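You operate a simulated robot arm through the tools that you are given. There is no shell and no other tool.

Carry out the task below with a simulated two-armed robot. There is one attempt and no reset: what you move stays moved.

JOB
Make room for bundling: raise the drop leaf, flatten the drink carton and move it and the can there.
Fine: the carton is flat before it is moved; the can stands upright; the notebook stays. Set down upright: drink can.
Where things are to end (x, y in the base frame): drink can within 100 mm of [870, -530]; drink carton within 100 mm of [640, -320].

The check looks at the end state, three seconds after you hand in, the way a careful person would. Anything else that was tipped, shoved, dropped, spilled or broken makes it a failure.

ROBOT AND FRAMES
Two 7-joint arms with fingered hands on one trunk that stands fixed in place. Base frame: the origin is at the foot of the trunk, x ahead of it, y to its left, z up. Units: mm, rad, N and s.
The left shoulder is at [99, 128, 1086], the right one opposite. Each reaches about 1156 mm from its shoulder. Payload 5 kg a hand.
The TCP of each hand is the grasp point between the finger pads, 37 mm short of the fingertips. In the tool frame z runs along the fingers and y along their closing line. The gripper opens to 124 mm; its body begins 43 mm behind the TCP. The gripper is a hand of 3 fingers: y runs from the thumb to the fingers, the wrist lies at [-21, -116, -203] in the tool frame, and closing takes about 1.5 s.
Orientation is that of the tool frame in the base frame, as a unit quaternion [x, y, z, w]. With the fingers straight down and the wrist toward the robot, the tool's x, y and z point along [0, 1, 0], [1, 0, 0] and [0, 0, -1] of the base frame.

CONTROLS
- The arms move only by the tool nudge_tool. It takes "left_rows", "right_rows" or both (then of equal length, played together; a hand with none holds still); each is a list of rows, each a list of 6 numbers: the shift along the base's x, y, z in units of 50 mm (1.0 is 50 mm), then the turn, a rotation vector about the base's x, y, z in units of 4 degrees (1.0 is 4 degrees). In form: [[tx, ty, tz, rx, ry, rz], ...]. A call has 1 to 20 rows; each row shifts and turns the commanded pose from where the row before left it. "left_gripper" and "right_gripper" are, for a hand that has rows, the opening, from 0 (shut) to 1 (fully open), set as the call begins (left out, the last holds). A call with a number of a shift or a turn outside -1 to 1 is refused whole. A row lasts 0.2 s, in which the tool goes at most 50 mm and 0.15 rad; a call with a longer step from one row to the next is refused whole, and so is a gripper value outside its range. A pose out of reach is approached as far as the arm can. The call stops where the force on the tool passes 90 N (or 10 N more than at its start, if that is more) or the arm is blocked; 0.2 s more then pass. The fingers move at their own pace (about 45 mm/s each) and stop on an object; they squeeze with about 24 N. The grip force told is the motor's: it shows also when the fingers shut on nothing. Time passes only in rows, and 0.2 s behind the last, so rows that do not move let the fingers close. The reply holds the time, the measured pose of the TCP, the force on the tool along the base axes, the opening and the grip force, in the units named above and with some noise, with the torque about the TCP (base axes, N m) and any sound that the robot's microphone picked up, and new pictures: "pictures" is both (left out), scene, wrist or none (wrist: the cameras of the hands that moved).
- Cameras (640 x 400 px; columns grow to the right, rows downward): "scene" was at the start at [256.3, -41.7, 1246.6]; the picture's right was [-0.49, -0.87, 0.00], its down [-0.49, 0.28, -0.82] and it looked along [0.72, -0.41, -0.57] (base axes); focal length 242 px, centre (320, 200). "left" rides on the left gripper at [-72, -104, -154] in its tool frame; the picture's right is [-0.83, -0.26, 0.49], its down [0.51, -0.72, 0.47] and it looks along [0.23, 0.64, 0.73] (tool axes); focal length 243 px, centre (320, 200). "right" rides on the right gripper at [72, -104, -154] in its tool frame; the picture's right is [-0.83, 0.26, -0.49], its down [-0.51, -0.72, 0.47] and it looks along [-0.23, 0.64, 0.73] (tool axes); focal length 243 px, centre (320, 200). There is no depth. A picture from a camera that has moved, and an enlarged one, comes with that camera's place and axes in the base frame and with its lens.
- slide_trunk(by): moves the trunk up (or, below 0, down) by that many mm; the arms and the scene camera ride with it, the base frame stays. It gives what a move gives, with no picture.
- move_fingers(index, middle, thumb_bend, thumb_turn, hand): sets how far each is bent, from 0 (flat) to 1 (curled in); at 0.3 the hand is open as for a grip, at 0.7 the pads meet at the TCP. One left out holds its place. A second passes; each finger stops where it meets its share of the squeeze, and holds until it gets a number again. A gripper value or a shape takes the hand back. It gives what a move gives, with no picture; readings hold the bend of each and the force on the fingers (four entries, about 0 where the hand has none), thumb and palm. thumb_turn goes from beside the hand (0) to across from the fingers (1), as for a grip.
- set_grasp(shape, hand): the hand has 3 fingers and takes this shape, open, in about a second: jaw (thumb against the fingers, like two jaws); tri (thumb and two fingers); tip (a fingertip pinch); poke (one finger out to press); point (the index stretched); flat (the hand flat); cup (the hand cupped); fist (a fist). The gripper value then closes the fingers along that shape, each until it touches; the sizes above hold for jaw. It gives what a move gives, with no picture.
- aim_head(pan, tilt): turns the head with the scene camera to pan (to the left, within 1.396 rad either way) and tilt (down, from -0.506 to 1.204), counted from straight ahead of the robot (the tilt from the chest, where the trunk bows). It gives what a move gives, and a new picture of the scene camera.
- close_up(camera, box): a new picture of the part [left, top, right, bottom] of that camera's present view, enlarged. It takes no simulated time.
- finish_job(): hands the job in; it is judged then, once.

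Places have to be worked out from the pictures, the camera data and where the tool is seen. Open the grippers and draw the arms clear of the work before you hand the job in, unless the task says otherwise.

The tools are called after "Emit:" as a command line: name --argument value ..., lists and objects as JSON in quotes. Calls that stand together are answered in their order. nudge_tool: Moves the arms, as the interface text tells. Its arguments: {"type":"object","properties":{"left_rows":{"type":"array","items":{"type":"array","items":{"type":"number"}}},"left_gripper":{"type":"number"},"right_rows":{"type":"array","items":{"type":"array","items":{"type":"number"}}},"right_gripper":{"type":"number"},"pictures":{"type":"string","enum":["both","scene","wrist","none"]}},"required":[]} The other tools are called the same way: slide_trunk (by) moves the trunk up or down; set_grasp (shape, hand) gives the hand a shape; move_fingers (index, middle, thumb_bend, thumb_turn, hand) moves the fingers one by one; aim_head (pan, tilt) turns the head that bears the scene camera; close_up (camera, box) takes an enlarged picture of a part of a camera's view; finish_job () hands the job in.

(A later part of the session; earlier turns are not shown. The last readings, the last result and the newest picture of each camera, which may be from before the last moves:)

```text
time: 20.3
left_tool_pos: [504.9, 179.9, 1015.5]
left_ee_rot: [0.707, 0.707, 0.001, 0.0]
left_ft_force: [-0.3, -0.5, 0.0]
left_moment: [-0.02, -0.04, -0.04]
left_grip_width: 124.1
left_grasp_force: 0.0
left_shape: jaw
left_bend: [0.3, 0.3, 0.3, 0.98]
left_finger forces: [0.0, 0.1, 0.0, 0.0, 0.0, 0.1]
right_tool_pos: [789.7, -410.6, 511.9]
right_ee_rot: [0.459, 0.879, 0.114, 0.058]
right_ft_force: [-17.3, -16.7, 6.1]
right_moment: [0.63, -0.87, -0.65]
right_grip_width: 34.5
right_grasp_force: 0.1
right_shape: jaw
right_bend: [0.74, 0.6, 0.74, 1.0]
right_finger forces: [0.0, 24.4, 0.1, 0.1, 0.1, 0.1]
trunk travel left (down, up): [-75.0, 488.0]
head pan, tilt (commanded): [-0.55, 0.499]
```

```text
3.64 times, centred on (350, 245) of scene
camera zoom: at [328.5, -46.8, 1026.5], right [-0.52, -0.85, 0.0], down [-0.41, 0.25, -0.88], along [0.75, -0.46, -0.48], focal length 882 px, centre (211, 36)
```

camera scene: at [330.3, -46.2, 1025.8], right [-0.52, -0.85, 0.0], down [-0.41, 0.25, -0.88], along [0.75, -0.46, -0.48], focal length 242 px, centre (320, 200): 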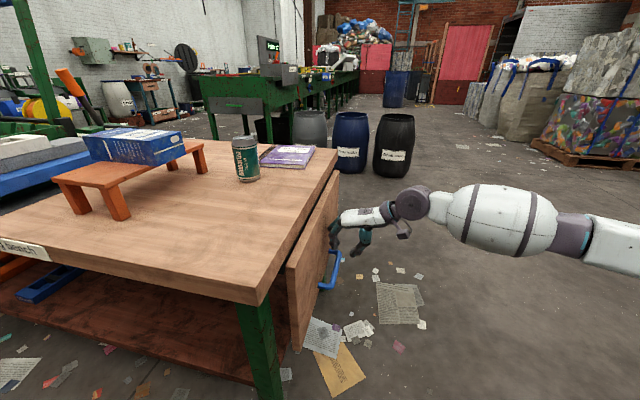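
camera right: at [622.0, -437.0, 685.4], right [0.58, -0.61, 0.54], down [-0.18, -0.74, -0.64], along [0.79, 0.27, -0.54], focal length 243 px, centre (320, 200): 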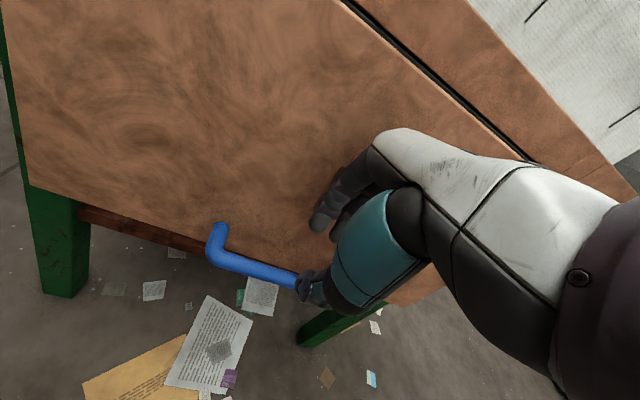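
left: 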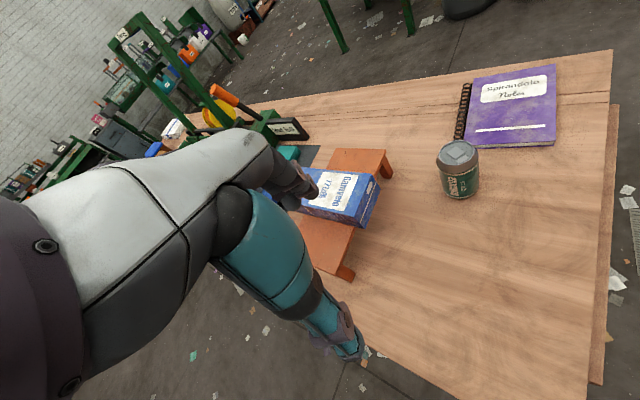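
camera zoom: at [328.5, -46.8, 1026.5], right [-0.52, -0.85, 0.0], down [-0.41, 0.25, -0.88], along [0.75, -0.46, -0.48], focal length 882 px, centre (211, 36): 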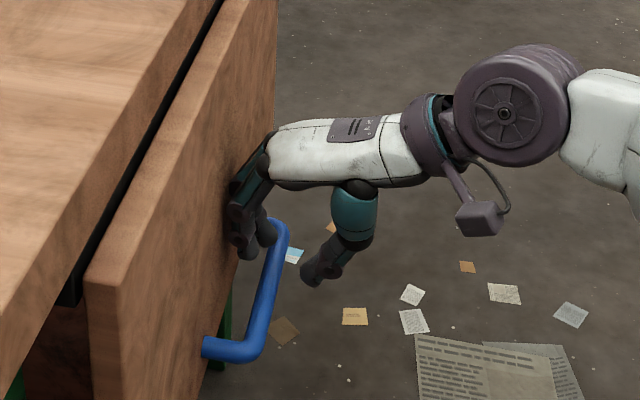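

The outer knuckle of the middle finger touches the leaf with about 24 N before the tip gets behind the bar, because a curled finger is too deep for the gap. I'll back off and see how the hand looks with straighter fingers.

Emit:
nudge_tool --right_rows '[[-0.35, -0.35, 0.2, 0, 0, 0], [-0.35, -0.35, 0.5, 0, 0, 0], [-0.35, -0.35, 0.5, 0, 0, 0]]' --pictures "none"

Emit:
move_fingers --hand "right" --index 0.05 --middle 0.3 --thumb_bend 0.3

Emit:
close_up --camera "scene" --box '[290, 150, 450, 290]'

Emit:
close_up --camera "right" --box '[160, 100, 480, 350]'

```text
time: 21.1
left_tool_pos: [505.5, 181.4, 1015.8]
left_ee_rot: [0.706, 0.708, 0.0, 0.0]
left_ft_force: [-0.1, 1.1, -0.2]
left_moment: [-0.01, -0.05, 0.02]
left_grip_width: 123.9
left_grasp_force: 0.1
left_shape: jaw
left_bend: [0.3, 0.3, 0.3, 0.98]
left_finger forces: [0.1, 0.0, 0.0, 0.0, 0.0, 0.1]
right_tool_pos: [736.3, -460.0, 575.2]
right_ee_rot: [0.458, 0.88, 0.114, 0.058]
right_ft_force: [0.1, 0.5, 0.0]
right_moment: [0.02, 0.01, 0.0]
right_grip_width: 37.1
right_grasp_force: 0.0
right_shape: jaw
right_bend: [0.74, 0.54, 0.74, 1.0]
right_finger forces: [0.1, 0.1, 0.0, 0.0, 0.0, 0.0]
trunk travel left (down, up): [-75.0, 488.0]
head pan, tilt (commanded): [-0.55, 0.499]
```

```text
time: 22.1
left_tool_pos: [505.9, 180.1, 1014.9]
left_ee_rot: [0.707, 0.707, 0.0, 0.0]
left_ft_force: [-0.7, 0.1, 0.1]
left_moment: [0.03, 0.0, 0.0]
left_grip_width: 123.9
left_grasp_force: 0.0
left_shape: jaw
left_bend: [0.3, 0.3, 0.3, 0.98]
left_finger forces: [0.1, 0.0, 0.1, 0.1, 0.0, 0.0]
right_tool_pos: [736.7, -460.9, 574.8]
right_ee_rot: [0.457, 0.88, 0.114, 0.059]
right_ft_force: [1.5, -0.1, 0.0]
right_moment: [0.0, -0.04, 0.0]
right_grip_width: 171.3
right_grasp_force: 0.1
right_shape: fingers
right_bend: [0.05, 0.3, 0.3, 1.0]
right_finger forces: [0.0, 0.0, 0.0, 0.0, 0.0, 0.1]
trunk travel left (down, up): [-75.0, 488.0]
head pan, tilt (commanded): [-0.55, 0.499]
```

```text
2.86 times, centred on (370, 220) of scene
camera zoom: at [329.9, -45.8, 1026.0], right [-0.52, -0.85, 0.0], down [-0.41, 0.25, -0.88], along [0.75, -0.46, -0.48], focal length 693 px, centre (177, 143)
```

zoom: 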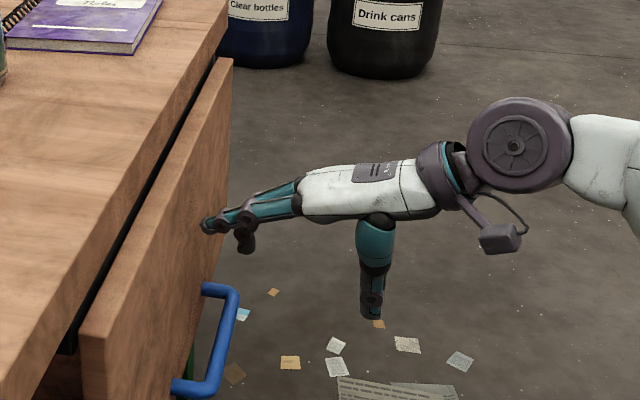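

```text
1.60 times, centred on (320, 225) of right
camera zoom: at [580.9, -482.2, 696.0], right [0.58, -0.61, 0.54], down [-0.18, -0.75, -0.64], along [0.79, 0.27, -0.54], focal length 388 px, centre (320, 160)
```

zoom: 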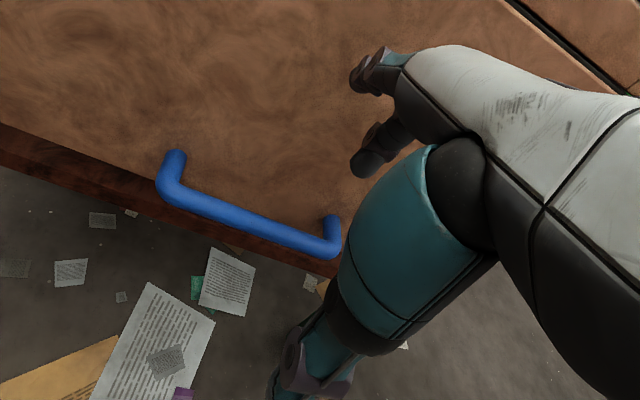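

This clarifies the hand: tool z is the palm normal, and the fingers curl down from the knuckles. If I set the bend at 0.5, tilt to about 68°, and hold the TCP about 20 mm further out than before, the finger ends should slip into the 32 mm gap. I'll shape the fingers and position above the bar.

Emit:
move_fingers --hand "right" --index 0.5 --middle 0.5 --thumb_bend 0.3

Emit:
nudge_tool --right_rows '[[0.277, 0.255, -0.02, 0.502, -0.717, 0], [0.277, 0.255, -0.02, 0.502, -0.717, 0], [0.277, 0.255, -0.02, 0, 0, 0], [0.277, 0.255, -0.02, 0, 0, 0]]' --pictures "none"

Emit:
close_up --camera "right" --box '[160, 150, 480, 350]'

Emit:
close_up --camera "scene" --box '[290, 170, 410, 290]'

```text
time: 23.1
left_tool_pos: [505.7, 181.0, 1016.1]
left_ee_rot: [0.707, 0.707, 0.0, -0.001]
left_ft_force: [0.0, 0.0, -0.3]
left_moment: [-0.01, 0.0, -0.02]
left_grip_width: 123.9
left_grasp_force: 0.1
left_shape: jaw
left_bend: [0.3, 0.3, 0.3, 0.98]
left_finger forces: [0.0, 0.1, 0.1, 0.0, 0.0, 0.0]
right_tool_pos: [737.4, -462.2, 574.2]
right_ee_rot: [0.458, 0.88, 0.115, 0.059]
right_ft_force: [-0.7, 1.4, 0.0]
right_moment: [-0.02, 0.0, 0.0]
right_grip_width: 97.7
right_grasp_force: 0.0
right_shape: fingers
right_bend: [0.5, 0.5, 0.3, 1.0]
right_finger forces: [0.1, 0.0, 0.0, 0.0, 0.0, 0.0]
trunk travel left (down, up): [-75.0, 488.0]
head pan, tilt (commanded): [-0.55, 0.499]
```

```text
time: 24.1
left_tool_pos: [504.8, 179.6, 1015.8]
left_ee_rot: [0.707, 0.707, 0.001, -0.001]
left_ft_force: [-0.3, 0.6, 0.7]
left_moment: [0.01, -0.02, 0.0]
left_grip_width: 123.8
left_grasp_force: 0.1
left_shape: jaw
left_bend: [0.3, 0.3, 0.3, 0.98]
left_finger forces: [0.0, 0.0, 0.0, 0.0, 0.0, 0.1]
right_tool_pos: [792.9, -412.0, 569.7]
right_ee_rot: [0.454, 0.871, 0.168, 0.087]
right_ft_force: [-14.7, -13.6, 3.8]
right_moment: [0.4, -0.55, -0.39]
right_grip_width: 94.6
right_grasp_force: 9.8
right_shape: fingers
right_bend: [0.52, 0.55, 0.3, 1.0]
right_finger forces: [2.7, 17.8, 0.1, 0.1, 0.1, 0.0]
trunk travel left (down, up): [-75.0, 488.0]
head pan, tilt (commanded): [-0.55, 0.499]
```

```text
2.00 times, centred on (320, 250) of right
camera zoom: at [625.1, -441.3, 673.2], right [0.52, -0.65, 0.55], down [-0.11, -0.7, -0.71], along [0.84, 0.31, -0.44], focal length 485 px, centre (320, 100)
```

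zoom: 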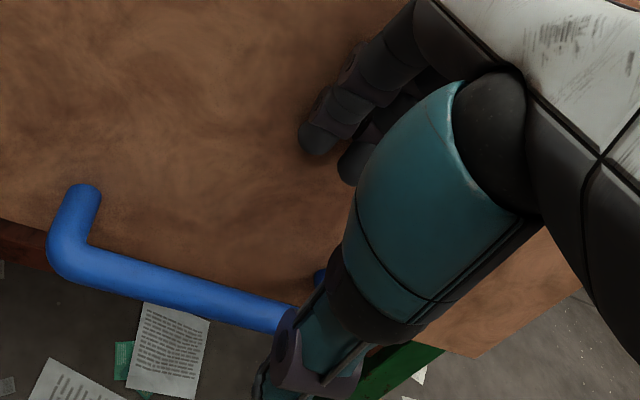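

```text
3.33 times, centred on (350, 230) of scene
camera zoom: at [328.1, -46.8, 1026.7], right [-0.52, -0.85, 0.0], down [-0.41, 0.25, -0.88], along [0.75, -0.46, -0.48], focal length 808 px, centre (220, 100)
```

zoom: 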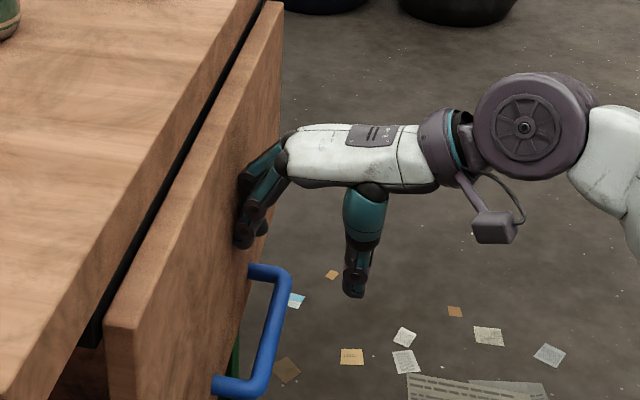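

The fingers just touch the leaf face, and the tips look lined up with the gap behind the bar. I'll ease out 4 mm and slide down the face until the tips pass behind the bar.

Emit:
nudge_tool --right_rows '[[-0.06, -0.06, -0.2, 0, 0, 0], [0, 0, -0.43, 0, 0, 0], [0, 0, -0.43, 0, 0, 0]]' --pictures "none"

Emit:
close_up --camera "right" --box '[160, 150, 480, 350]'

Emit:
close_up --camera "scene" --box '[290, 190, 410, 310]'

```text
time: 24.9
left_tool_pos: [506.4, 179.7, 1014.0]
left_ee_rot: [0.707, 0.707, -0.001, 0.0]
left_ft_force: [0.0, 0.3, 0.0]
left_moment: [0.04, 0.01, 0.02]
left_grip_width: 123.8
left_grasp_force: 0.1
left_shape: jaw
left_bend: [0.3, 0.3, 0.3, 0.98]
left_finger forces: [0.1, 0.0, 0.1, 0.0, 0.0, 0.1]
right_tool_pos: [791.1, -414.0, 515.4]
right_ee_rot: [0.453, 0.871, 0.168, 0.086]
right_ft_force: [-3.7, -2.4, 0.1]
right_moment: [0.01, 0.02, -0.05]
right_grip_width: 97.5
right_grasp_force: 1.9
right_shape: fingers
right_bend: [0.5, 0.52, 0.3, 1.0]
right_finger forces: [0.0, 4.0, 0.0, 0.1, 0.0, 0.0]
trunk travel left (down, up): [-75.0, 488.0]
head pan, tilt (commanded): [-0.55, 0.499]
```

```text
2.00 times, centred on (320, 250) of right
camera zoom: at [622.7, -443.8, 619.4], right [0.53, -0.65, 0.55], down [-0.12, -0.7, -0.71], along [0.84, 0.31, -0.44], focal length 485 px, centre (320, 100)
```

zoom: 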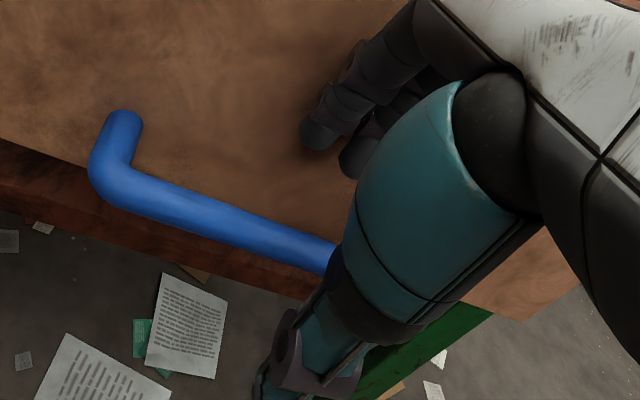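

```text
3.33 times, centred on (350, 250) of scene
camera zoom: at [329.9, -46.1, 1026.0], right [-0.52, -0.85, 0.0], down [-0.41, 0.25, -0.88], along [0.75, -0.46, -0.48], focal length 808 px, centre (220, 33)
```

zoom: 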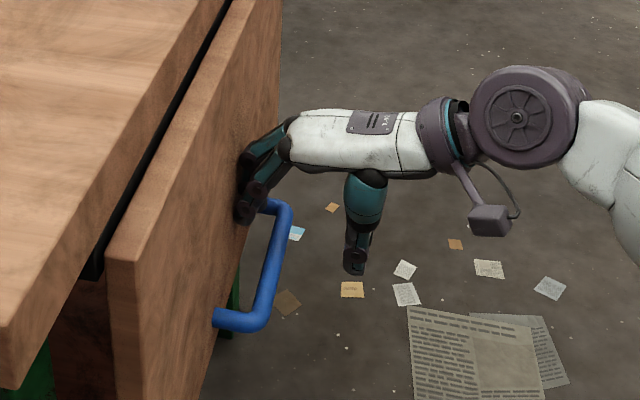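

Contact is light (about 4 N) and the fingers are centred on the bar. I'll continue down the remaining 74 mm or so.

Emit:
nudge_tool --right_rows '[[0, 0, -0.37, 0, 0, 0], [0, 0, -0.37, 0, 0, 0], [0, 0, -0.37, 0, 0, 0], [0, 0, -0.37, 0, 0, 0]]' --pictures "none"

Emit:
close_up --camera "right" --box '[160, 150, 480, 350]'

Emit:
close_up --camera "scene" --box '[290, 190, 410, 310]'

```text
time: 25.9
left_tool_pos: [505.9, 180.1, 1014.6]
left_ee_rot: [0.707, 0.707, -0.001, -0.001]
left_ft_force: [-0.4, 0.7, -0.4]
left_moment: [-0.01, -0.01, 0.01]
left_grip_width: 123.8
left_grasp_force: 0.1
left_shape: jaw
left_bend: [0.3, 0.3, 0.3, 0.98]
left_finger forces: [0.1, 0.0, 0.1, 0.0, 0.0, 0.1]
right_tool_pos: [790.3, -416.1, 441.2]
right_ee_rot: [0.454, 0.871, 0.167, 0.087]
right_ft_force: [-4.7, -4.0, 1.7]
right_moment: [0.05, -0.08, -0.14]
right_grip_width: 97.4
right_grasp_force: 3.3
right_shape: fingers
right_bend: [0.5, 0.53, 0.3, 1.0]
right_finger forces: [0.2, 6.3, 0.0, 0.1, 0.0, 0.0]
trunk travel left (down, up): [-75.0, 488.0]
head pan, tilt (commanded): [-0.55, 0.499]
```

```text
2.00 times, centred on (320, 250) of right
camera zoom: at [623.2, -443.4, 545.9], right [0.53, -0.65, 0.55], down [-0.11, -0.7, -0.71], along [0.84, 0.31, -0.44], focal length 485 px, centre (320, 100)
```

zoom: 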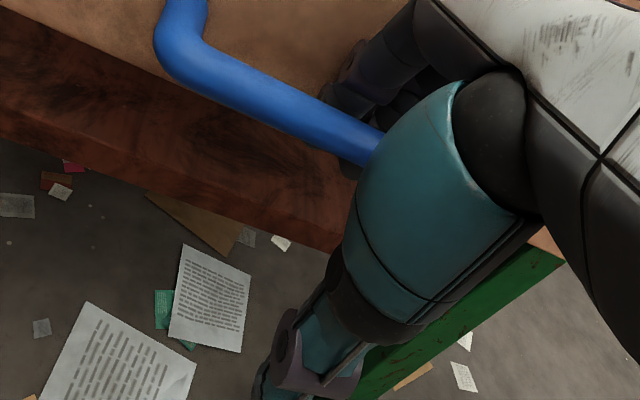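

```text
3.33 times, centred on (350, 250) of scene
camera zoom: at [329.6, -46.0, 1026.1], right [-0.52, -0.85, 0.0], down [-0.41, 0.25, -0.88], along [0.75, -0.46, -0.48], focal length 808 px, centre (220, 33)
```

zoom: 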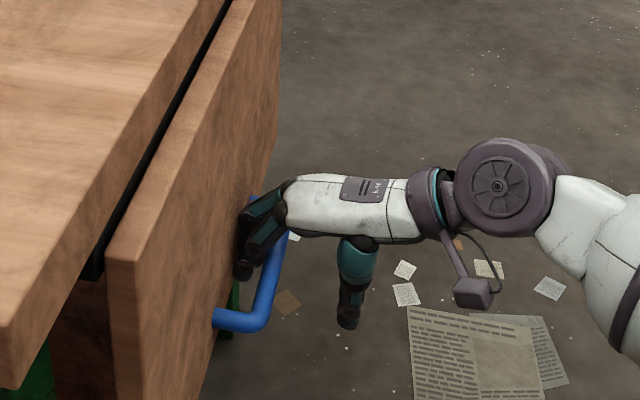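

The fingers are now behind the bar. I'll curl them around it and bring the thumb in to cage it.

Emit:
move_fingers --hand "right" --index 0.85 --middle 0.85 --thumb_bend 0.6

Emit:
close_up --camera "right" --box '[160, 100, 480, 300]'

Emit:
close_up --camera "scene" --box '[290, 190, 410, 310]'

```text
time: 26.9
left_tool_pos: [505.8, 180.5, 1015.2]
left_ee_rot: [0.707, 0.707, 0.0, -0.001]
left_ft_force: [0.0, -0.3, -0.5]
left_moment: [0.02, 0.0, 0.0]
left_grip_width: 123.9
left_grasp_force: 0.0
left_shape: jaw
left_bend: [0.3, 0.3, 0.3, 0.98]
left_finger forces: [0.0, 0.0, 0.1, 0.1, 0.0, 0.1]
right_tool_pos: [789.6, -415.4, 440.7]
right_ee_rot: [0.455, 0.87, 0.168, 0.086]
right_ft_force: [-1.0, -8.9, -9.2]
right_moment: [0.67, -1.39, -0.6]
right_grip_width: 18.3
right_grasp_force: 56.2
right_shape: fingers
right_bend: [0.83, 0.81, 0.6, 1.0]
right_finger forces: [21.7, 90.3, 0.0, 0.0, 0.1, 0.0]
trunk travel left (down, up): [-75.0, 488.0]
head pan, tilt (commanded): [-0.55, 0.499]
```

```text
2.00 times, centred on (320, 200) of right
camera zoom: at [623.5, -443.9, 544.6], right [0.53, -0.65, 0.55], down [-0.12, -0.7, -0.71], along [0.84, 0.31, -0.44], focal length 485 px, centre (320, 200)
```

zoom: 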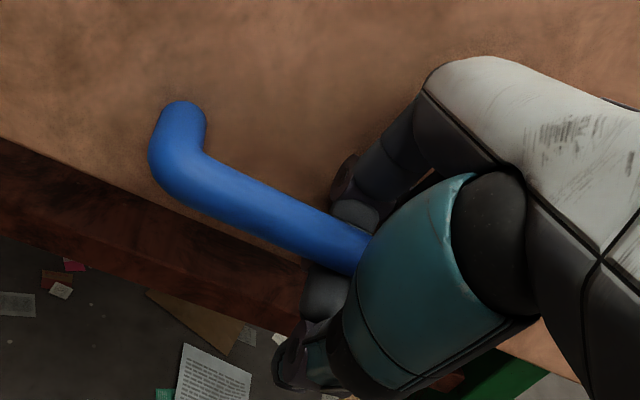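

```text
3.33 times, centred on (350, 250) of scene
camera zoom: at [330.5, -46.6, 1025.7], right [-0.52, -0.85, 0.0], down [-0.41, 0.25, -0.88], along [0.75, -0.46, -0.48], focal length 808 px, centre (220, 33)
```

zoom: 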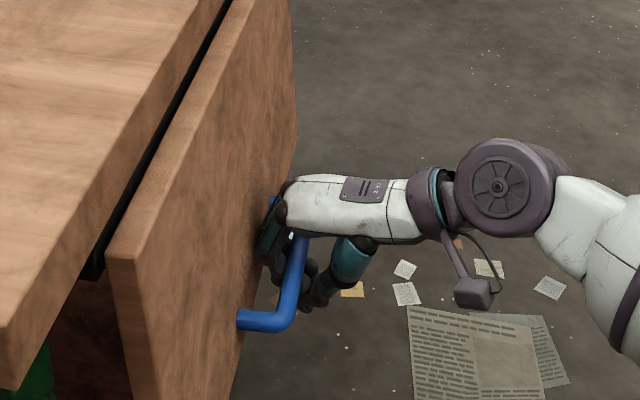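

The fingers wrap the bar, and the leaf has already swung out slightly. I'll now follow the hinge arc (radius about 267 mm about z ≈ 712), starting with the first 15° and watching the forces.

Emit:
nudge_tool --right_rows '[[-0.233, -0.233, 0.129, 0, 0, 0], [-0.233, -0.233, 0.129, 0, 0, 0], [-0.203, -0.204, 0.155, 0, 0, 0], [-0.203, -0.204, 0.155, 0, 0, 0]]' --pictures "scene"

```text
time: 27.9
left_tool_pos: [505.8, 180.7, 1015.2]
left_ee_rot: [0.706, 0.708, 0.0, -0.001]
left_ft_force: [-0.1, 0.0, 0.5]
left_moment: [-0.01, 0.01, 0.01]
left_grip_width: 123.8
left_grasp_force: 0.0
left_shape: jaw
left_bend: [0.3, 0.3, 0.3, 0.98]
left_finger forces: [0.0, 0.0, 0.1, 0.1, 0.0, 0.0]
right_tool_pos: [745.8, -459.3, 469.6]
right_ee_rot: [0.452, 0.871, 0.169, 0.086]
right_ft_force: [1.1, -0.9, -5.5]
right_moment: [0.09, 0.04, -0.01]
right_grip_width: 22.4
right_grasp_force: 4.1
right_shape: fingers
right_bend: [0.84, 0.85, 0.59, 1.0]
right_finger forces: [0.7, 7.0, 0.1, 0.0, 0.0, 0.0]
trunk travel left (down, up): [-75.0, 488.0]
head pan, tilt (commanded): [-0.55, 0.499]
camera scene: at [330.2, -46.0, 1026.0], right [-0.52, -0.85, 0.0], down [-0.41, 0.25, -0.88], along [0.75, -0.46, -0.48], focal length 242 px, centre (320, 200)
```

scene: 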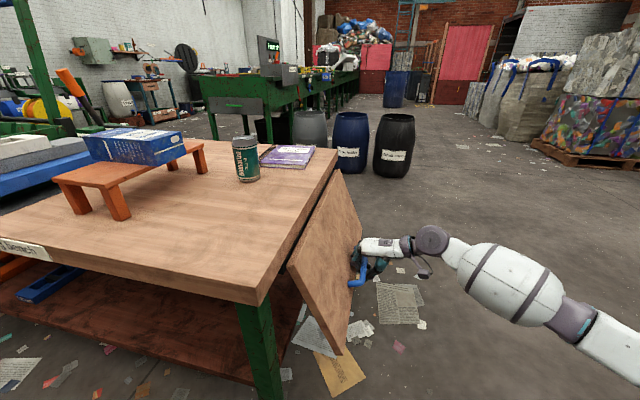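

The leaf is swinging out smoothly with small forces. I'll continue along the arc for the next 32° or so.

Emit:
nudge_tool --right_rows '[[-0.212, -0.213, 0.22, 0, 0, 0], [-0.212, -0.213, 0.22, 0, 0, 0], [-0.19, -0.191, 0.259, 0, 0, 0], [-0.19, -0.191, 0.259, 0, 0, 0], [-0.162, -0.163, 0.294, 0, 0, 0], [-0.162, -0.163, 0.294, 0, 0, 0], [-0.131, -0.131, 0.323, 0, 0, 0], [-0.131, -0.131, 0.323, 0, 0, 0]]' --pictures "both"

```text
time: 29.7
left_tool_pos: [506.3, 180.6, 1014.4]
left_ee_rot: [0.706, 0.708, -0.001, -0.001]
left_ft_force: [0.3, -0.1, -0.1]
left_moment: [-0.01, -0.05, 0.01]
left_grip_width: 124.0
left_grasp_force: 0.1
left_shape: jaw
left_bend: [0.3, 0.3, 0.3, 0.98]
left_finger forces: [0.0, 0.1, 0.0, 0.0, 0.0, 0.0]
right_tool_pos: [677.3, -527.4, 581.3]
right_ee_rot: [0.453, 0.871, 0.168, 0.087]
right_ft_force: [10.6, 14.5, 0.2]
right_moment: [-0.39, 0.26, 0.03]
right_grip_width: 22.5
right_grasp_force: 7.4
right_shape: fingers
right_bend: [0.85, 0.85, 0.59, 1.0]
right_finger forces: [9.8, 4.9, 0.0, 0.0, 0.1, 0.0]
trunk travel left (down, up): [-75.0, 488.0]
head pan, tilt (commanded): [-0.55, 0.499]
camera scene: at [330.4, -44.9, 1025.9], right [-0.52, -0.85, 0.0], down [-0.41, 0.25, -0.88], along [0.75, -0.46, -0.48], focal length 242 px, centre (320, 200)
camera right: at [510.3, -556.2, 684.6], right [0.53, -0.65, 0.55], down [-0.11, -0.7, -0.71], along [0.84, 0.31, -0.44], focal length 243 px, centre (320, 200)
```

scene: 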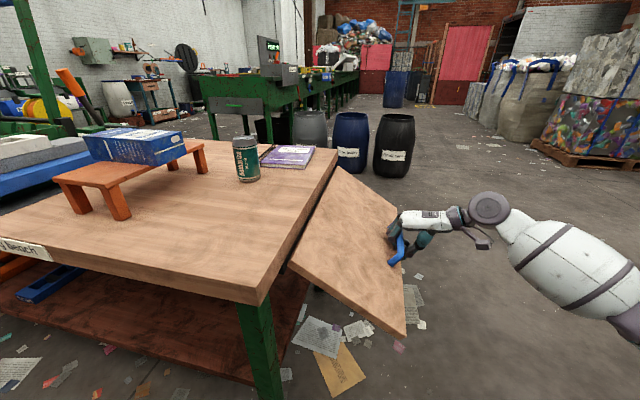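
right: 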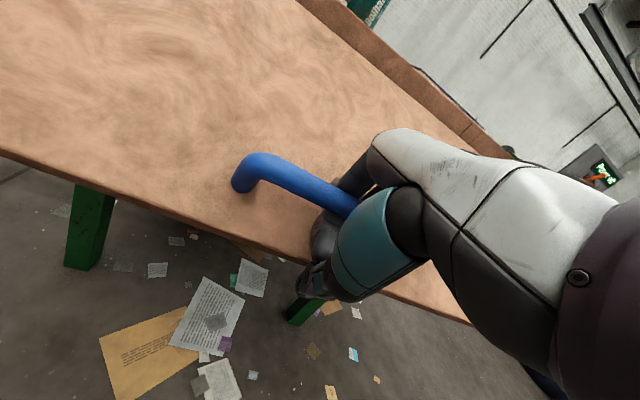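

The leaf is about half way up, with a slight outward pull (about 18 N), so I'll trim the outward part a little and continue the arc.

Emit:
nudge_tool --right_rows '[[-0.06, -0.06, 0.346, 0, 0, 0], [-0.06, -0.06, 0.346, 0, 0, 0], [-0.04, -0.04, 0.362, 0, 0, 0], [-0.04, -0.04, 0.362, 0, 0, 0], [-0.01, -0.01, 0.372, 0, 0, 0], [-0.01, -0.01, 0.372, 0, 0, 0]]' --pictures "both"

```text
time: 31.1
left_tool_pos: [507.4, 182.2, 1013.6]
left_ee_rot: [0.706, 0.708, -0.002, -0.002]
left_ft_force: [-0.5, 0.1, -0.3]
left_moment: [-0.01, 0.02, 0.02]
left_grip_width: 123.9
left_grasp_force: 0.0
left_shape: jaw
left_bend: [0.3, 0.3, 0.3, 0.98]
left_finger forces: [0.1, 0.2, 0.0, 0.0, 0.0, 0.0]
right_tool_pos: [668.6, -538.0, 686.0]
right_ee_rot: [0.453, 0.872, 0.167, 0.086]
right_ft_force: [16.0, 18.1, -11.6]
right_moment: [-1.87, 1.78, 0.13]
right_grip_width: 31.7
right_grasp_force: 33.5
right_shape: fingers
right_bend: [0.85, 0.85, 0.53, 1.0]
right_finger forces: [27.6, 24.6, 0.0, 0.1, 13.9, 0.1]
trunk travel left (down, up): [-75.0, 488.0]
head pan, tilt (commanded): [-0.55, 0.499]
camera scene: at [332.1, -44.8, 1025.3], right [-0.52, -0.85, 0.0], down [-0.41, 0.25, -0.88], along [0.75, -0.46, -0.48], focal length 242 px, centre (320, 200)
camera right: at [500.6, -566.9, 790.4], right [0.53, -0.65, 0.55], down [-0.12, -0.7, -0.71], along [0.84, 0.31, -0.44], focal length 243 px, centre (320, 200)
```

scene: 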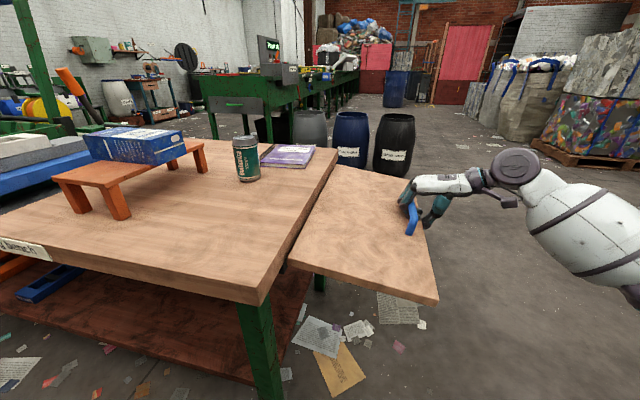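
right: 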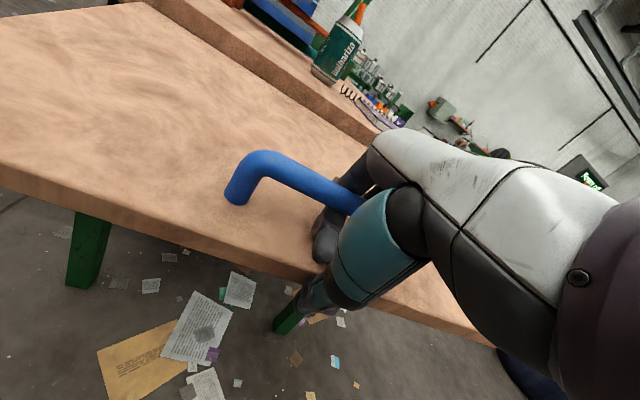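

The leaf is about 70° up. The thumb reads 14 N because its tip has met the leaf, so I'll swing the thumb aside and keep lifting with the hooked fingers.

Emit:
move_fingers --hand "right" --thumb_turn 0.1 --thumb_bend 0.3

Emit:
close_up --camera "right" --box '[160, 100, 480, 300]'

Emit:
close_up --camera "scene" --box '[350, 140, 510, 260]'

```text
time: 32.1
left_tool_pos: [508.6, 183.0, 1012.8]
left_ee_rot: [0.707, 0.707, -0.002, -0.001]
left_ft_force: [-0.1, -0.4, -0.2]
left_moment: [-0.02, 0.01, 0.02]
left_grip_width: 123.8
left_grasp_force: 0.0
left_shape: jaw
left_bend: [0.3, 0.3, 0.3, 0.98]
left_finger forces: [0.0, 0.1, 0.0, 0.1, 0.1, 0.0]
right_tool_pos: [667.6, -538.2, 687.6]
right_ee_rot: [0.454, 0.871, 0.168, 0.086]
right_ft_force: [27.2, 25.4, -7.9]
right_moment: [-1.14, 1.01, 0.08]
right_grip_width: 121.7
right_grasp_force: 24.0
right_shape: fingers
right_bend: [0.85, 0.85, 0.3, 0.1]
right_finger forces: [24.9, 22.7, 0.1, 0.0, 0.0, 0.0]
trunk travel left (down, up): [-75.0, 488.0]
head pan, tilt (commanded): [-0.55, 0.499]
```

```text
2.00 times, centred on (320, 200) of right
camera zoom: at [500.7, -566.6, 790.5], right [0.53, -0.65, 0.55], down [-0.12, -0.7, -0.71], along [0.84, 0.31, -0.44], focal length 485 px, centre (320, 200)
```

zoom: 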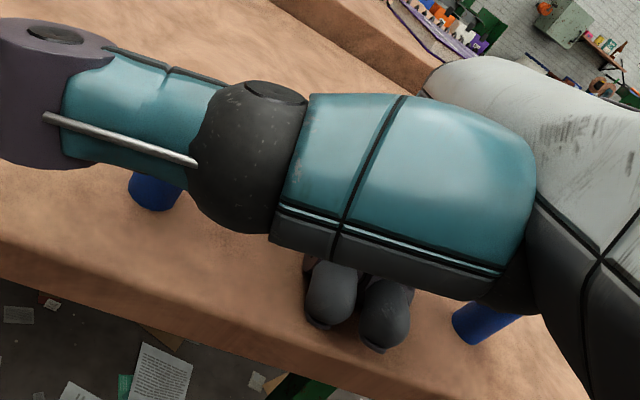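

```text
3.33 times, centred on (430, 200) of scene
camera zoom: at [332.4, -44.3, 1025.3], right [-0.52, -0.85, 0.0], down [-0.41, 0.25, -0.88], along [0.75, -0.46, -0.48], focal length 808 px, centre (-47, 200)
```

zoom: 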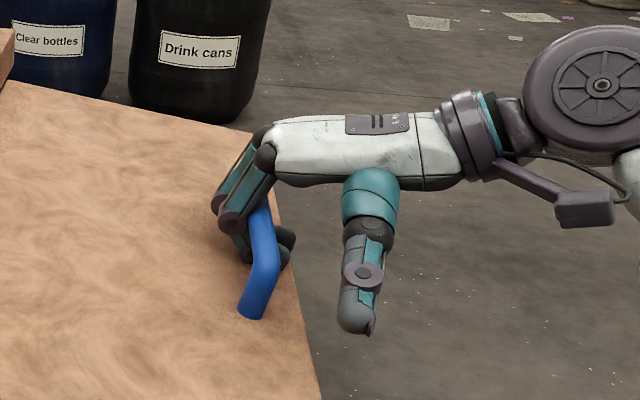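

The fingers still hook the bar, with an inward pull of about 37 N, so I'll shift in a little while raising the last part. I'll watch for a stop or a click.

Emit:
nudge_tool --right_rows '[[0.12, 0.12, 0.2, 0, 0, 0], [0.06, 0.06, 0.32, 0, 0, 0], [0.06, 0.06, 0.32, 0, 0, 0]]' --pictures "both"

```text
time: 32.9
left_tool_pos: [507.1, 179.9, 1014.8]
left_ee_rot: [0.707, 0.707, -0.001, -0.002]
left_ft_force: [-0.2, 0.1, -0.2]
left_moment: [0.01, 0.02, -0.01]
left_grip_width: 123.9
left_grasp_force: 0.1
left_shape: jaw
left_bend: [0.3, 0.3, 0.3, 0.98]
left_finger forces: [0.0, 0.1, 0.0, 0.0, 0.0, 0.0]
right_tool_pos: [678.3, -527.6, 726.9]
right_ee_rot: [0.453, 0.871, 0.168, 0.084]
right_ft_force: [2.1, 3.4, -15.2]
right_moment: [-0.17, 0.06, -0.04]
right_grip_width: 120.8
right_grasp_force: 6.6
right_shape: fingers
right_bend: [0.85, 0.85, 0.3, 0.1]
right_finger forces: [10.5, 2.3, 0.0, 0.0, 0.0, 0.1]
trunk travel left (down, up): [-75.0, 488.0]
head pan, tilt (commanded): [-0.55, 0.499]
camera scene: at [331.4, -46.4, 1025.3], right [-0.52, -0.85, 0.0], down [-0.41, 0.25, -0.88], along [0.75, -0.46, -0.48], focal length 242 px, centre (320, 200)
camera right: at [511.4, -556.3, 830.9], right [0.53, -0.65, 0.55], down [-0.12, -0.7, -0.71], along [0.84, 0.31, -0.45], focal length 243 px, centre (320, 200)
```

scene: 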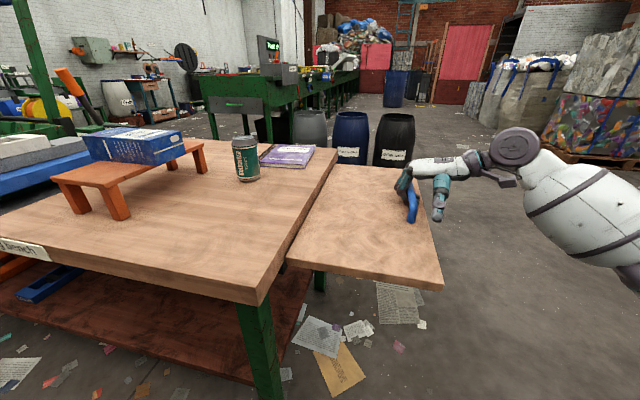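
right: 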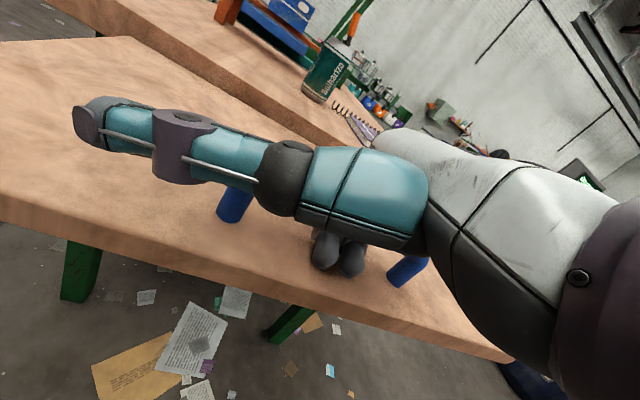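

The leaf is nearly level and the load is mostly its weight (about 15 N). I'll continue upward in small steps.

Emit:
nudge_tool --right_rows '[[0.06, 0.06, 0.22, 0, 0, 0], [0.06, 0.06, 0.22, 0, 0, 0]]' --pictures "none"

Emit:
close_up --camera "scene" --box '[250, 130, 470, 310]'

```text
time: 33.5
left_tool_pos: [509.3, 177.7, 1012.0]
left_ee_rot: [0.707, 0.707, 0.0, -0.003]
left_ft_force: [1.0, -1.1, 0.1]
left_moment: [0.01, -0.03, 0.0]
left_grip_width: 123.8
left_grasp_force: 0.2
left_shape: jaw
left_bend: [0.3, 0.3, 0.3, 0.98]
left_finger forces: [0.0, 0.0, 0.1, 0.0, 0.1, 0.0]
right_tool_pos: [684.6, -523.3, 742.3]
right_ee_rot: [0.454, 0.872, 0.166, 0.078]
right_ft_force: [-19.4, 1.4, -67.1]
right_moment: [0.33, -0.22, -0.14]
right_grip_width: 124.0
right_grasp_force: 28.9
right_shape: fingers
right_bend: [0.82, 0.8, 0.3, 0.1]
right_finger forces: [28.7, 29.4, 0.0, 0.0, 0.0, 0.0]
trunk travel left (down, up): [-75.0, 488.0]
head pan, tilt (commanded): [-0.55, 0.499]
```

```text
2.22 times, centred on (360, 220) of scene
camera zoom: at [333.5, -49.6, 1024.1], right [-0.52, -0.85, 0.0], down [-0.41, 0.25, -0.88], along [0.75, -0.46, -0.48], focal length 539 px, centre (231, 156)
```

zoom: 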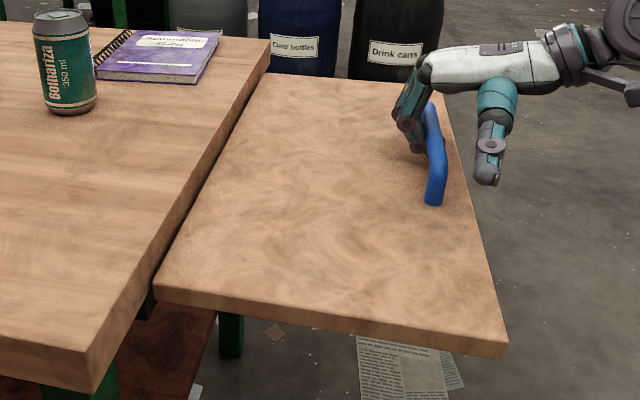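

The force jumped to 67 N upward, so the leaf is at its upper stop. I'll ease down a few millimetres at a time to see whether it holds itself.

Emit:
nudge_tool --right_rows '[[0, 0, -0.1, 0, 0, 0], [0, 0, -0.1, 0, 0, 0], [0, 0, 0, 0, 0, 0]]' --pictures "none"

```text
time: 34.3
left_tool_pos: [507.4, 178.9, 1013.5]
left_ee_rot: [0.707, 0.707, -0.001, -0.001]
left_ft_force: [-0.5, -0.6, -0.5]
left_moment: [0.01, 0.0, 0.0]
left_grip_width: 123.8
left_grasp_force: 0.1
left_shape: jaw
left_bend: [0.3, 0.3, 0.3, 0.98]
left_finger forces: [0.0, 0.0, 0.1, 0.0, 0.0, 0.0]
right_tool_pos: [685.8, -522.6, 740.3]
right_ee_rot: [0.453, 0.871, 0.169, 0.086]
right_ft_force: [-5.9, -3.5, -32.3]
right_moment: [0.11, -0.21, -0.03]
right_grip_width: 123.0
right_grasp_force: 13.6
right_shape: fingers
right_bend: [0.82, 0.8, 0.3, 0.1]
right_finger forces: [18.3, 9.9, 0.1, 0.0, 0.1, 0.0]
trunk travel left (down, up): [-75.0, 488.0]
head pan, tilt (commanded): [-0.55, 0.499]
```

Emit:
nudge_tool --right_rows '[[0, 0, -0.1, 0, 0, 0], [0, 0, -0.1, 0, 0, 0], [0, 0, -0.1, 0, 0, 0], [0, 0, 0, 0, 0, 0]]' --pictures "none"

Emit:
close_up --camera "scene" --box '[250, 130, 470, 310]'

```text
time: 35.3
left_tool_pos: [506.0, 180.2, 1014.6]
left_ee_rot: [0.707, 0.707, -0.001, -0.001]
left_ft_force: [0.2, -0.2, 0.2]
left_moment: [0.01, -0.01, 0.0]
left_grip_width: 123.8
left_grasp_force: 0.1
left_shape: jaw
left_bend: [0.3, 0.3, 0.3, 0.98]
left_finger forces: [0.0, 0.1, 0.0, 0.0, 0.0, 0.1]
right_tool_pos: [684.9, -522.6, 727.2]
right_ee_rot: [0.452, 0.871, 0.169, 0.087]
right_ft_force: [-0.8, -0.3, 0.3]
right_moment: [-0.03, 0.0, 0.0]
right_grip_width: 120.0
right_grasp_force: 0.0
right_shape: fingers
right_bend: [0.85, 0.81, 0.3, 0.1]
right_finger forces: [0.0, 0.1, 0.1, 0.0, 0.0, 0.0]
trunk travel left (down, up): [-75.0, 488.0]
head pan, tilt (commanded): [-0.55, 0.499]
```

```text
2.22 times, centred on (360, 220) of scene
camera zoom: at [329.9, -45.8, 1026.1], right [-0.52, -0.85, 0.0], down [-0.41, 0.25, -0.88], along [0.75, -0.46, -0.48], focal length 539 px, centre (231, 156)
```

zoom: 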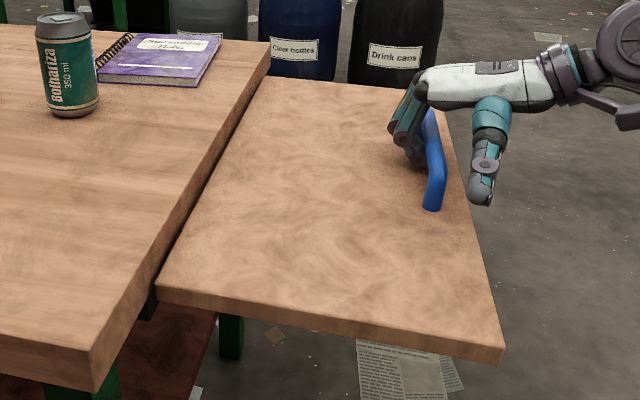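

The force fell to zero, so the leaf stays up by itself. I'll press gently downward with the curled fingers to feel where the leaf surface is and confirm it holds a little load.

Emit:
nudge_tool --right_rows '[[0, 0, -0.08, 0, 0, 0], [0, 0, -0.08, 0, 0, 0], [0, 0, 0, 0, 0, 0]]' --pictures "none"

Emit:
close_up --camera "scene" --box '[360, 140, 450, 260]'

Emit:
close_up --camera "right" --box '[160, 130, 480, 330]'

```text
time: 36.1
left_tool_pos: [505.2, 180.9, 1015.0]
left_ee_rot: [0.707, 0.707, -0.001, -0.001]
left_ft_force: [-0.7, 0.0, 0.9]
left_moment: [-0.01, 0.01, 0.0]
left_grip_width: 124.0
left_grasp_force: 0.0
left_shape: jaw
left_bend: [0.3, 0.3, 0.3, 0.98]
left_finger forces: [0.1, 0.0, 0.0, 0.1, 0.1, 0.1]
right_tool_pos: [684.6, -521.1, 719.3]
right_ee_rot: [0.453, 0.871, 0.169, 0.088]
right_ft_force: [1.2, 0.1, 2.2]
right_moment: [-0.04, 0.04, 0.02]
right_grip_width: 119.7
right_grasp_force: 1.0
right_shape: fingers
right_bend: [0.85, 0.82, 0.3, 0.1]
right_finger forces: [0.1, 2.6, 0.0, 0.0, 0.0, 0.1]
trunk travel left (down, up): [-75.0, 488.0]
head pan, tilt (commanded): [-0.55, 0.499]
```

```text
3.33 times, centred on (405, 200) of scene
camera zoom: at [329.7, -45.6, 1026.1], right [-0.52, -0.85, 0.0], down [-0.41, 0.25, -0.88], along [0.75, -0.46, -0.48], focal length 808 px, centre (37, 200)
```

zoom: 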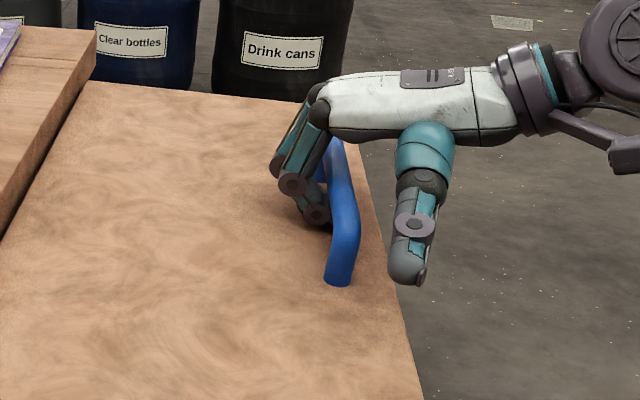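

```text
2.00 times, centred on (320, 230) of right
camera zoom: at [516.6, -549.3, 823.2], right [0.53, -0.65, 0.55], down [-0.11, -0.7, -0.71], along [0.84, 0.31, -0.44], focal length 485 px, centre (320, 140)
```

zoom: 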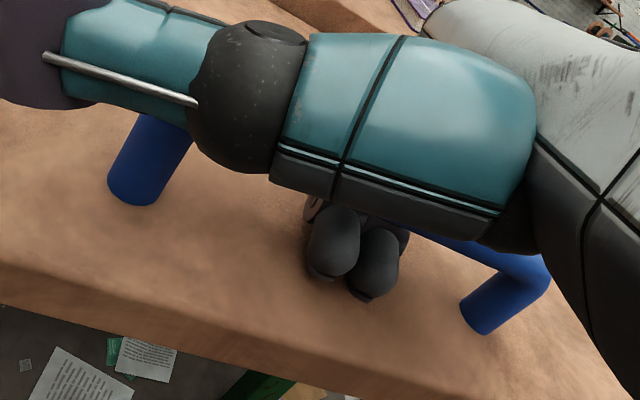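

Contact begins at TCP z ≈ 719 and the leaf surface comes out level at about z = 704, with the bar about 40 mm above it, so the leaf is up and holding. I'll uncurl the fingers slightly and slide the hand toward the table so the tips come out from under the bar.

Emit:
move_fingers --hand "right" --index 0.79 --middle 0.79

Emit:
nudge_tool --right_rows '[[0.14, 0.14, 0.06, 0, 0, 0], [0.14, 0.14, 0, 0, 0, 0]]' --pictures "none"

Emit:
close_up --camera "right" --box '[160, 130, 480, 330]'

```text
time: 37.1
left_tool_pos: [505.4, 180.5, 1014.1]
left_ee_rot: [0.707, 0.707, 0.0, 0.0]
left_ft_force: [0.2, -0.2, -1.0]
left_moment: [0.0, 0.0, 0.01]
left_grip_width: 124.3
left_grasp_force: 0.1
left_shape: jaw
left_bend: [0.3, 0.3, 0.3, 0.98]
left_finger forces: [0.1, 0.1, 0.1, 0.0, 0.0, 0.1]
right_tool_pos: [685.5, -521.2, 719.6]
right_ee_rot: [0.453, 0.871, 0.168, 0.086]
right_ft_force: [-0.8, -0.1, 1.2]
right_moment: [-0.03, 0.07, 0.02]
right_grip_width: 127.2
right_grasp_force: 1.1
right_shape: fingers
right_bend: [0.79, 0.79, 0.3, 0.1]
right_finger forces: [1.5, 0.0, 0.1, 0.0, 0.0, 0.1]
trunk travel left (down, up): [-75.0, 488.0]
head pan, tilt (commanded): [-0.55, 0.499]
```

```text
time: 37.7
left_tool_pos: [505.6, 179.4, 1014.4]
left_ee_rot: [0.707, 0.707, -0.001, 0.0]
left_ft_force: [0.4, -0.4, -0.5]
left_moment: [-0.01, -0.04, 0.04]
left_grip_width: 123.9
left_grasp_force: 0.2
left_shape: jaw
left_bend: [0.3, 0.3, 0.3, 0.98]
left_finger forces: [0.0, 0.1, 0.0, 0.1, 0.0, 0.0]
right_tool_pos: [697.7, -506.7, 721.6]
right_ee_rot: [0.453, 0.871, 0.167, 0.086]
right_ft_force: [-1.3, -0.5, 2.1]
right_moment: [-0.01, 0.05, 0.03]
right_grip_width: 127.1
right_grasp_force: 0.8
right_shape: fingers
right_bend: [0.79, 0.79, 0.3, 0.1]
right_finger forces: [2.1, 0.0, 0.1, 0.0, 0.0, 0.0]
trunk travel left (down, up): [-75.0, 488.0]
head pan, tilt (commanded): [-0.55, 0.499]
```

```text
2.00 times, centred on (320, 230) of right
camera zoom: at [530.6, -535.6, 825.2], right [0.53, -0.65, 0.55], down [-0.11, -0.7, -0.71], along [0.84, 0.31, -0.44], focal length 485 px, centre (320, 140)
```

zoom: 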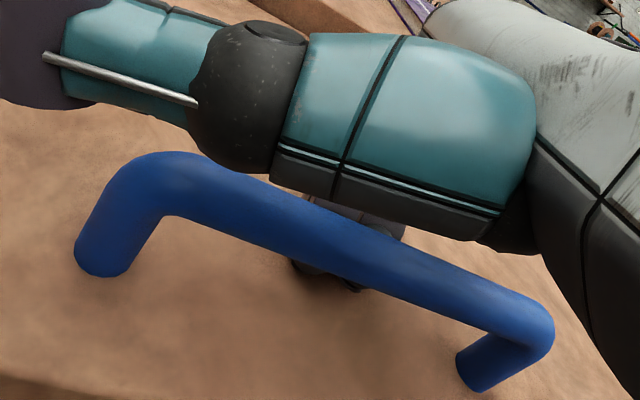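

It's sliding out cleanly with no resistance. I'll continue toward the table another 35 mm or so, then lift straight up.

Emit:
nudge_tool --right_rows '[[0.14, 0.14, 0, 0, 0, 0], [0.14, 0.14, 0, 0, 0, 0], [0.14, 0.14, 0, 0, 0, 0], [0.1, 0.1, 0, 0, 0, 0]]' --pictures "none"

Emit:
close_up --camera "right" --box '[160, 130, 480, 330]'

Emit:
close_up --camera "scene" --box '[340, 140, 460, 260]'

```text
time: 38.7
left_tool_pos: [506.5, 181.0, 1015.1]
left_ee_rot: [0.706, 0.708, 0.0, -0.001]
left_ft_force: [-0.2, -0.1, -1.0]
left_moment: [-0.01, 0.03, -0.03]
left_grip_width: 124.0
left_grasp_force: 0.0
left_shape: jaw
left_bend: [0.3, 0.3, 0.3, 0.98]
left_finger forces: [0.0, 0.0, 0.0, 0.0, 0.0, 0.0]
right_tool_pos: [723.7, -480.6, 722.7]
right_ee_rot: [0.453, 0.871, 0.169, 0.087]
right_ft_force: [-0.8, -0.6, 2.0]
right_moment: [-0.03, 0.06, 0.01]
right_grip_width: 126.6
right_grasp_force: 1.0
right_shape: fingers
right_bend: [0.79, 0.79, 0.3, 0.1]
right_finger forces: [2.0, 0.0, 0.0, 0.0, 0.0, 0.1]
trunk travel left (down, up): [-75.0, 488.0]
head pan, tilt (commanded): [-0.55, 0.499]
```

```text
2.00 times, centred on (320, 230) of right
camera zoom: at [556.1, -509.5, 826.1], right [0.53, -0.65, 0.55], down [-0.11, -0.7, -0.71], along [0.84, 0.31, -0.44], focal length 485 px, centre (320, 140)
```

zoom: 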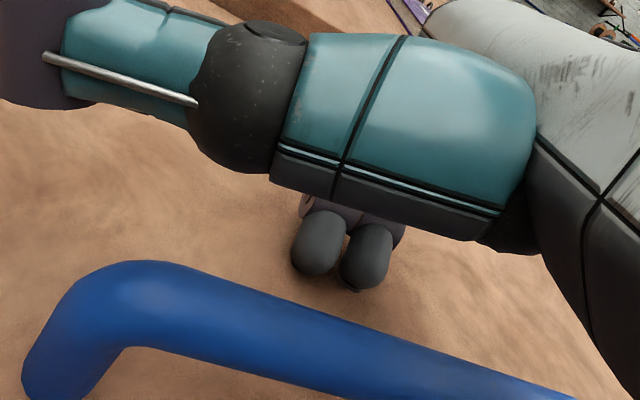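

```text
3.33 times, centred on (400, 200) of scene
camera zoom: at [329.8, -45.7, 1026.1], right [-0.52, -0.85, 0.0], down [-0.41, 0.25, -0.88], along [0.75, -0.46, -0.48], focal length 808 px, centre (53, 200)
```

zoom: 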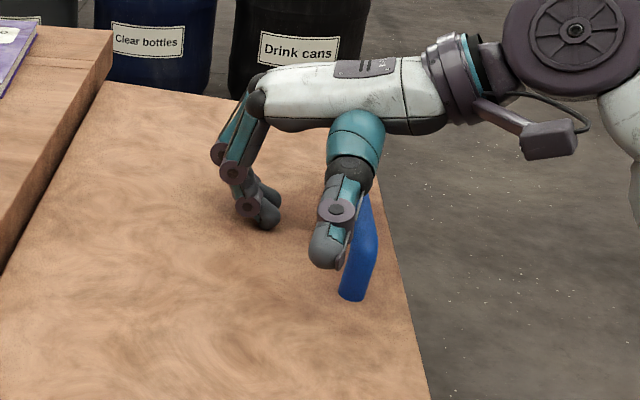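

The fingers are free of the handle. I'll lift straight up 200 mm and check that the leaf stays level.

Emit:
nudge_tool --right_rows '[[0, 0, 0.4, 0, 0, 0], [0, 0, 0.7, 0, 0, 0], [0, 0, 0.9, 0, 0, 0], [0, 0, 0.9, 0, 0, 0], [0, 0, 0.9, 0, 0, 0]]' --pictures "both"

Emit:
set_grasp --hand "right" --shape "jaw"

```text
time: 39.9
left_tool_pos: [503.5, 182.1, 1015.2]
left_ee_rot: [0.707, 0.708, 0.0, 0.001]
left_ft_force: [0.5, -0.5, -0.4]
left_moment: [0.0, -0.03, 0.01]
left_grip_width: 123.8
left_grasp_force: 0.1
left_shape: jaw
left_bend: [0.3, 0.3, 0.3, 0.98]
left_finger forces: [0.0, 0.0, 0.1, 0.0, 0.0, 0.0]
right_tool_pos: [721.0, -483.0, 912.8]
right_ee_rot: [0.453, 0.871, 0.167, 0.086]
right_ft_force: [-0.4, 0.1, 0.6]
right_moment: [-0.05, 0.0, -0.02]
right_grip_width: 127.7
right_grasp_force: 0.1
right_shape: fingers
right_bend: [0.79, 0.79, 0.3, 0.1]
right_finger forces: [0.0, 0.0, 0.0, 0.0, 0.1, 0.0]
trunk travel left (down, up): [-75.0, 488.0]
head pan, tilt (commanded): [-0.55, 0.499]
camera scene: at [328.9, -44.8, 1026.5], right [-0.52, -0.85, 0.0], down [-0.41, 0.25, -0.88], along [0.75, -0.46, -0.48], focal length 242 px, centre (320, 200)
camera right: at [553.7, -511.5, 1016.3], right [0.53, -0.65, 0.55], down [-0.11, -0.7, -0.71], along [0.84, 0.31, -0.44], focal length 243 px, centre (320, 200)
```

scene: 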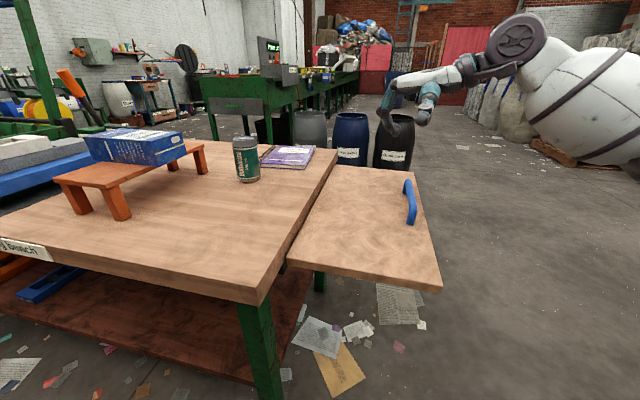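
right: 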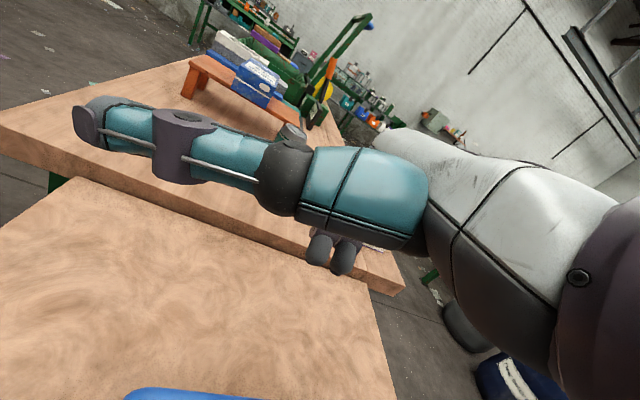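

```text
time: 40.8
left_tool_pos: [505.0, 181.0, 1013.7]
left_ee_rot: [0.707, 0.707, -0.001, -0.001]
left_ft_force: [-0.6, 1.3, -0.2]
left_moment: [0.02, 0.04, -0.01]
left_grip_width: 124.0
left_grasp_force: 0.1
left_shape: jaw
left_bend: [0.3, 0.3, 0.3, 0.98]
left_finger forces: [0.1, 0.1, 0.0, 0.0, 0.0, 0.0]
right_tool_pos: [722.1, -483.4, 910.7]
right_ee_rot: [0.453, 0.871, 0.168, 0.086]
right_ft_force: [0.3, 0.3, -0.1]
right_moment: [0.0, 0.01, -0.01]
right_grip_width: 116.4
right_grasp_force: 0.2
right_shape: jaw
right_bend: [0.29, 0.31, 0.31, 0.98]
right_finger forces: [0.0, 0.0, 0.0, 0.0, 0.0, 0.1]
trunk travel left (down, up): [-75.0, 488.0]
head pan, tilt (commanded): [-0.55, 0.499]
```

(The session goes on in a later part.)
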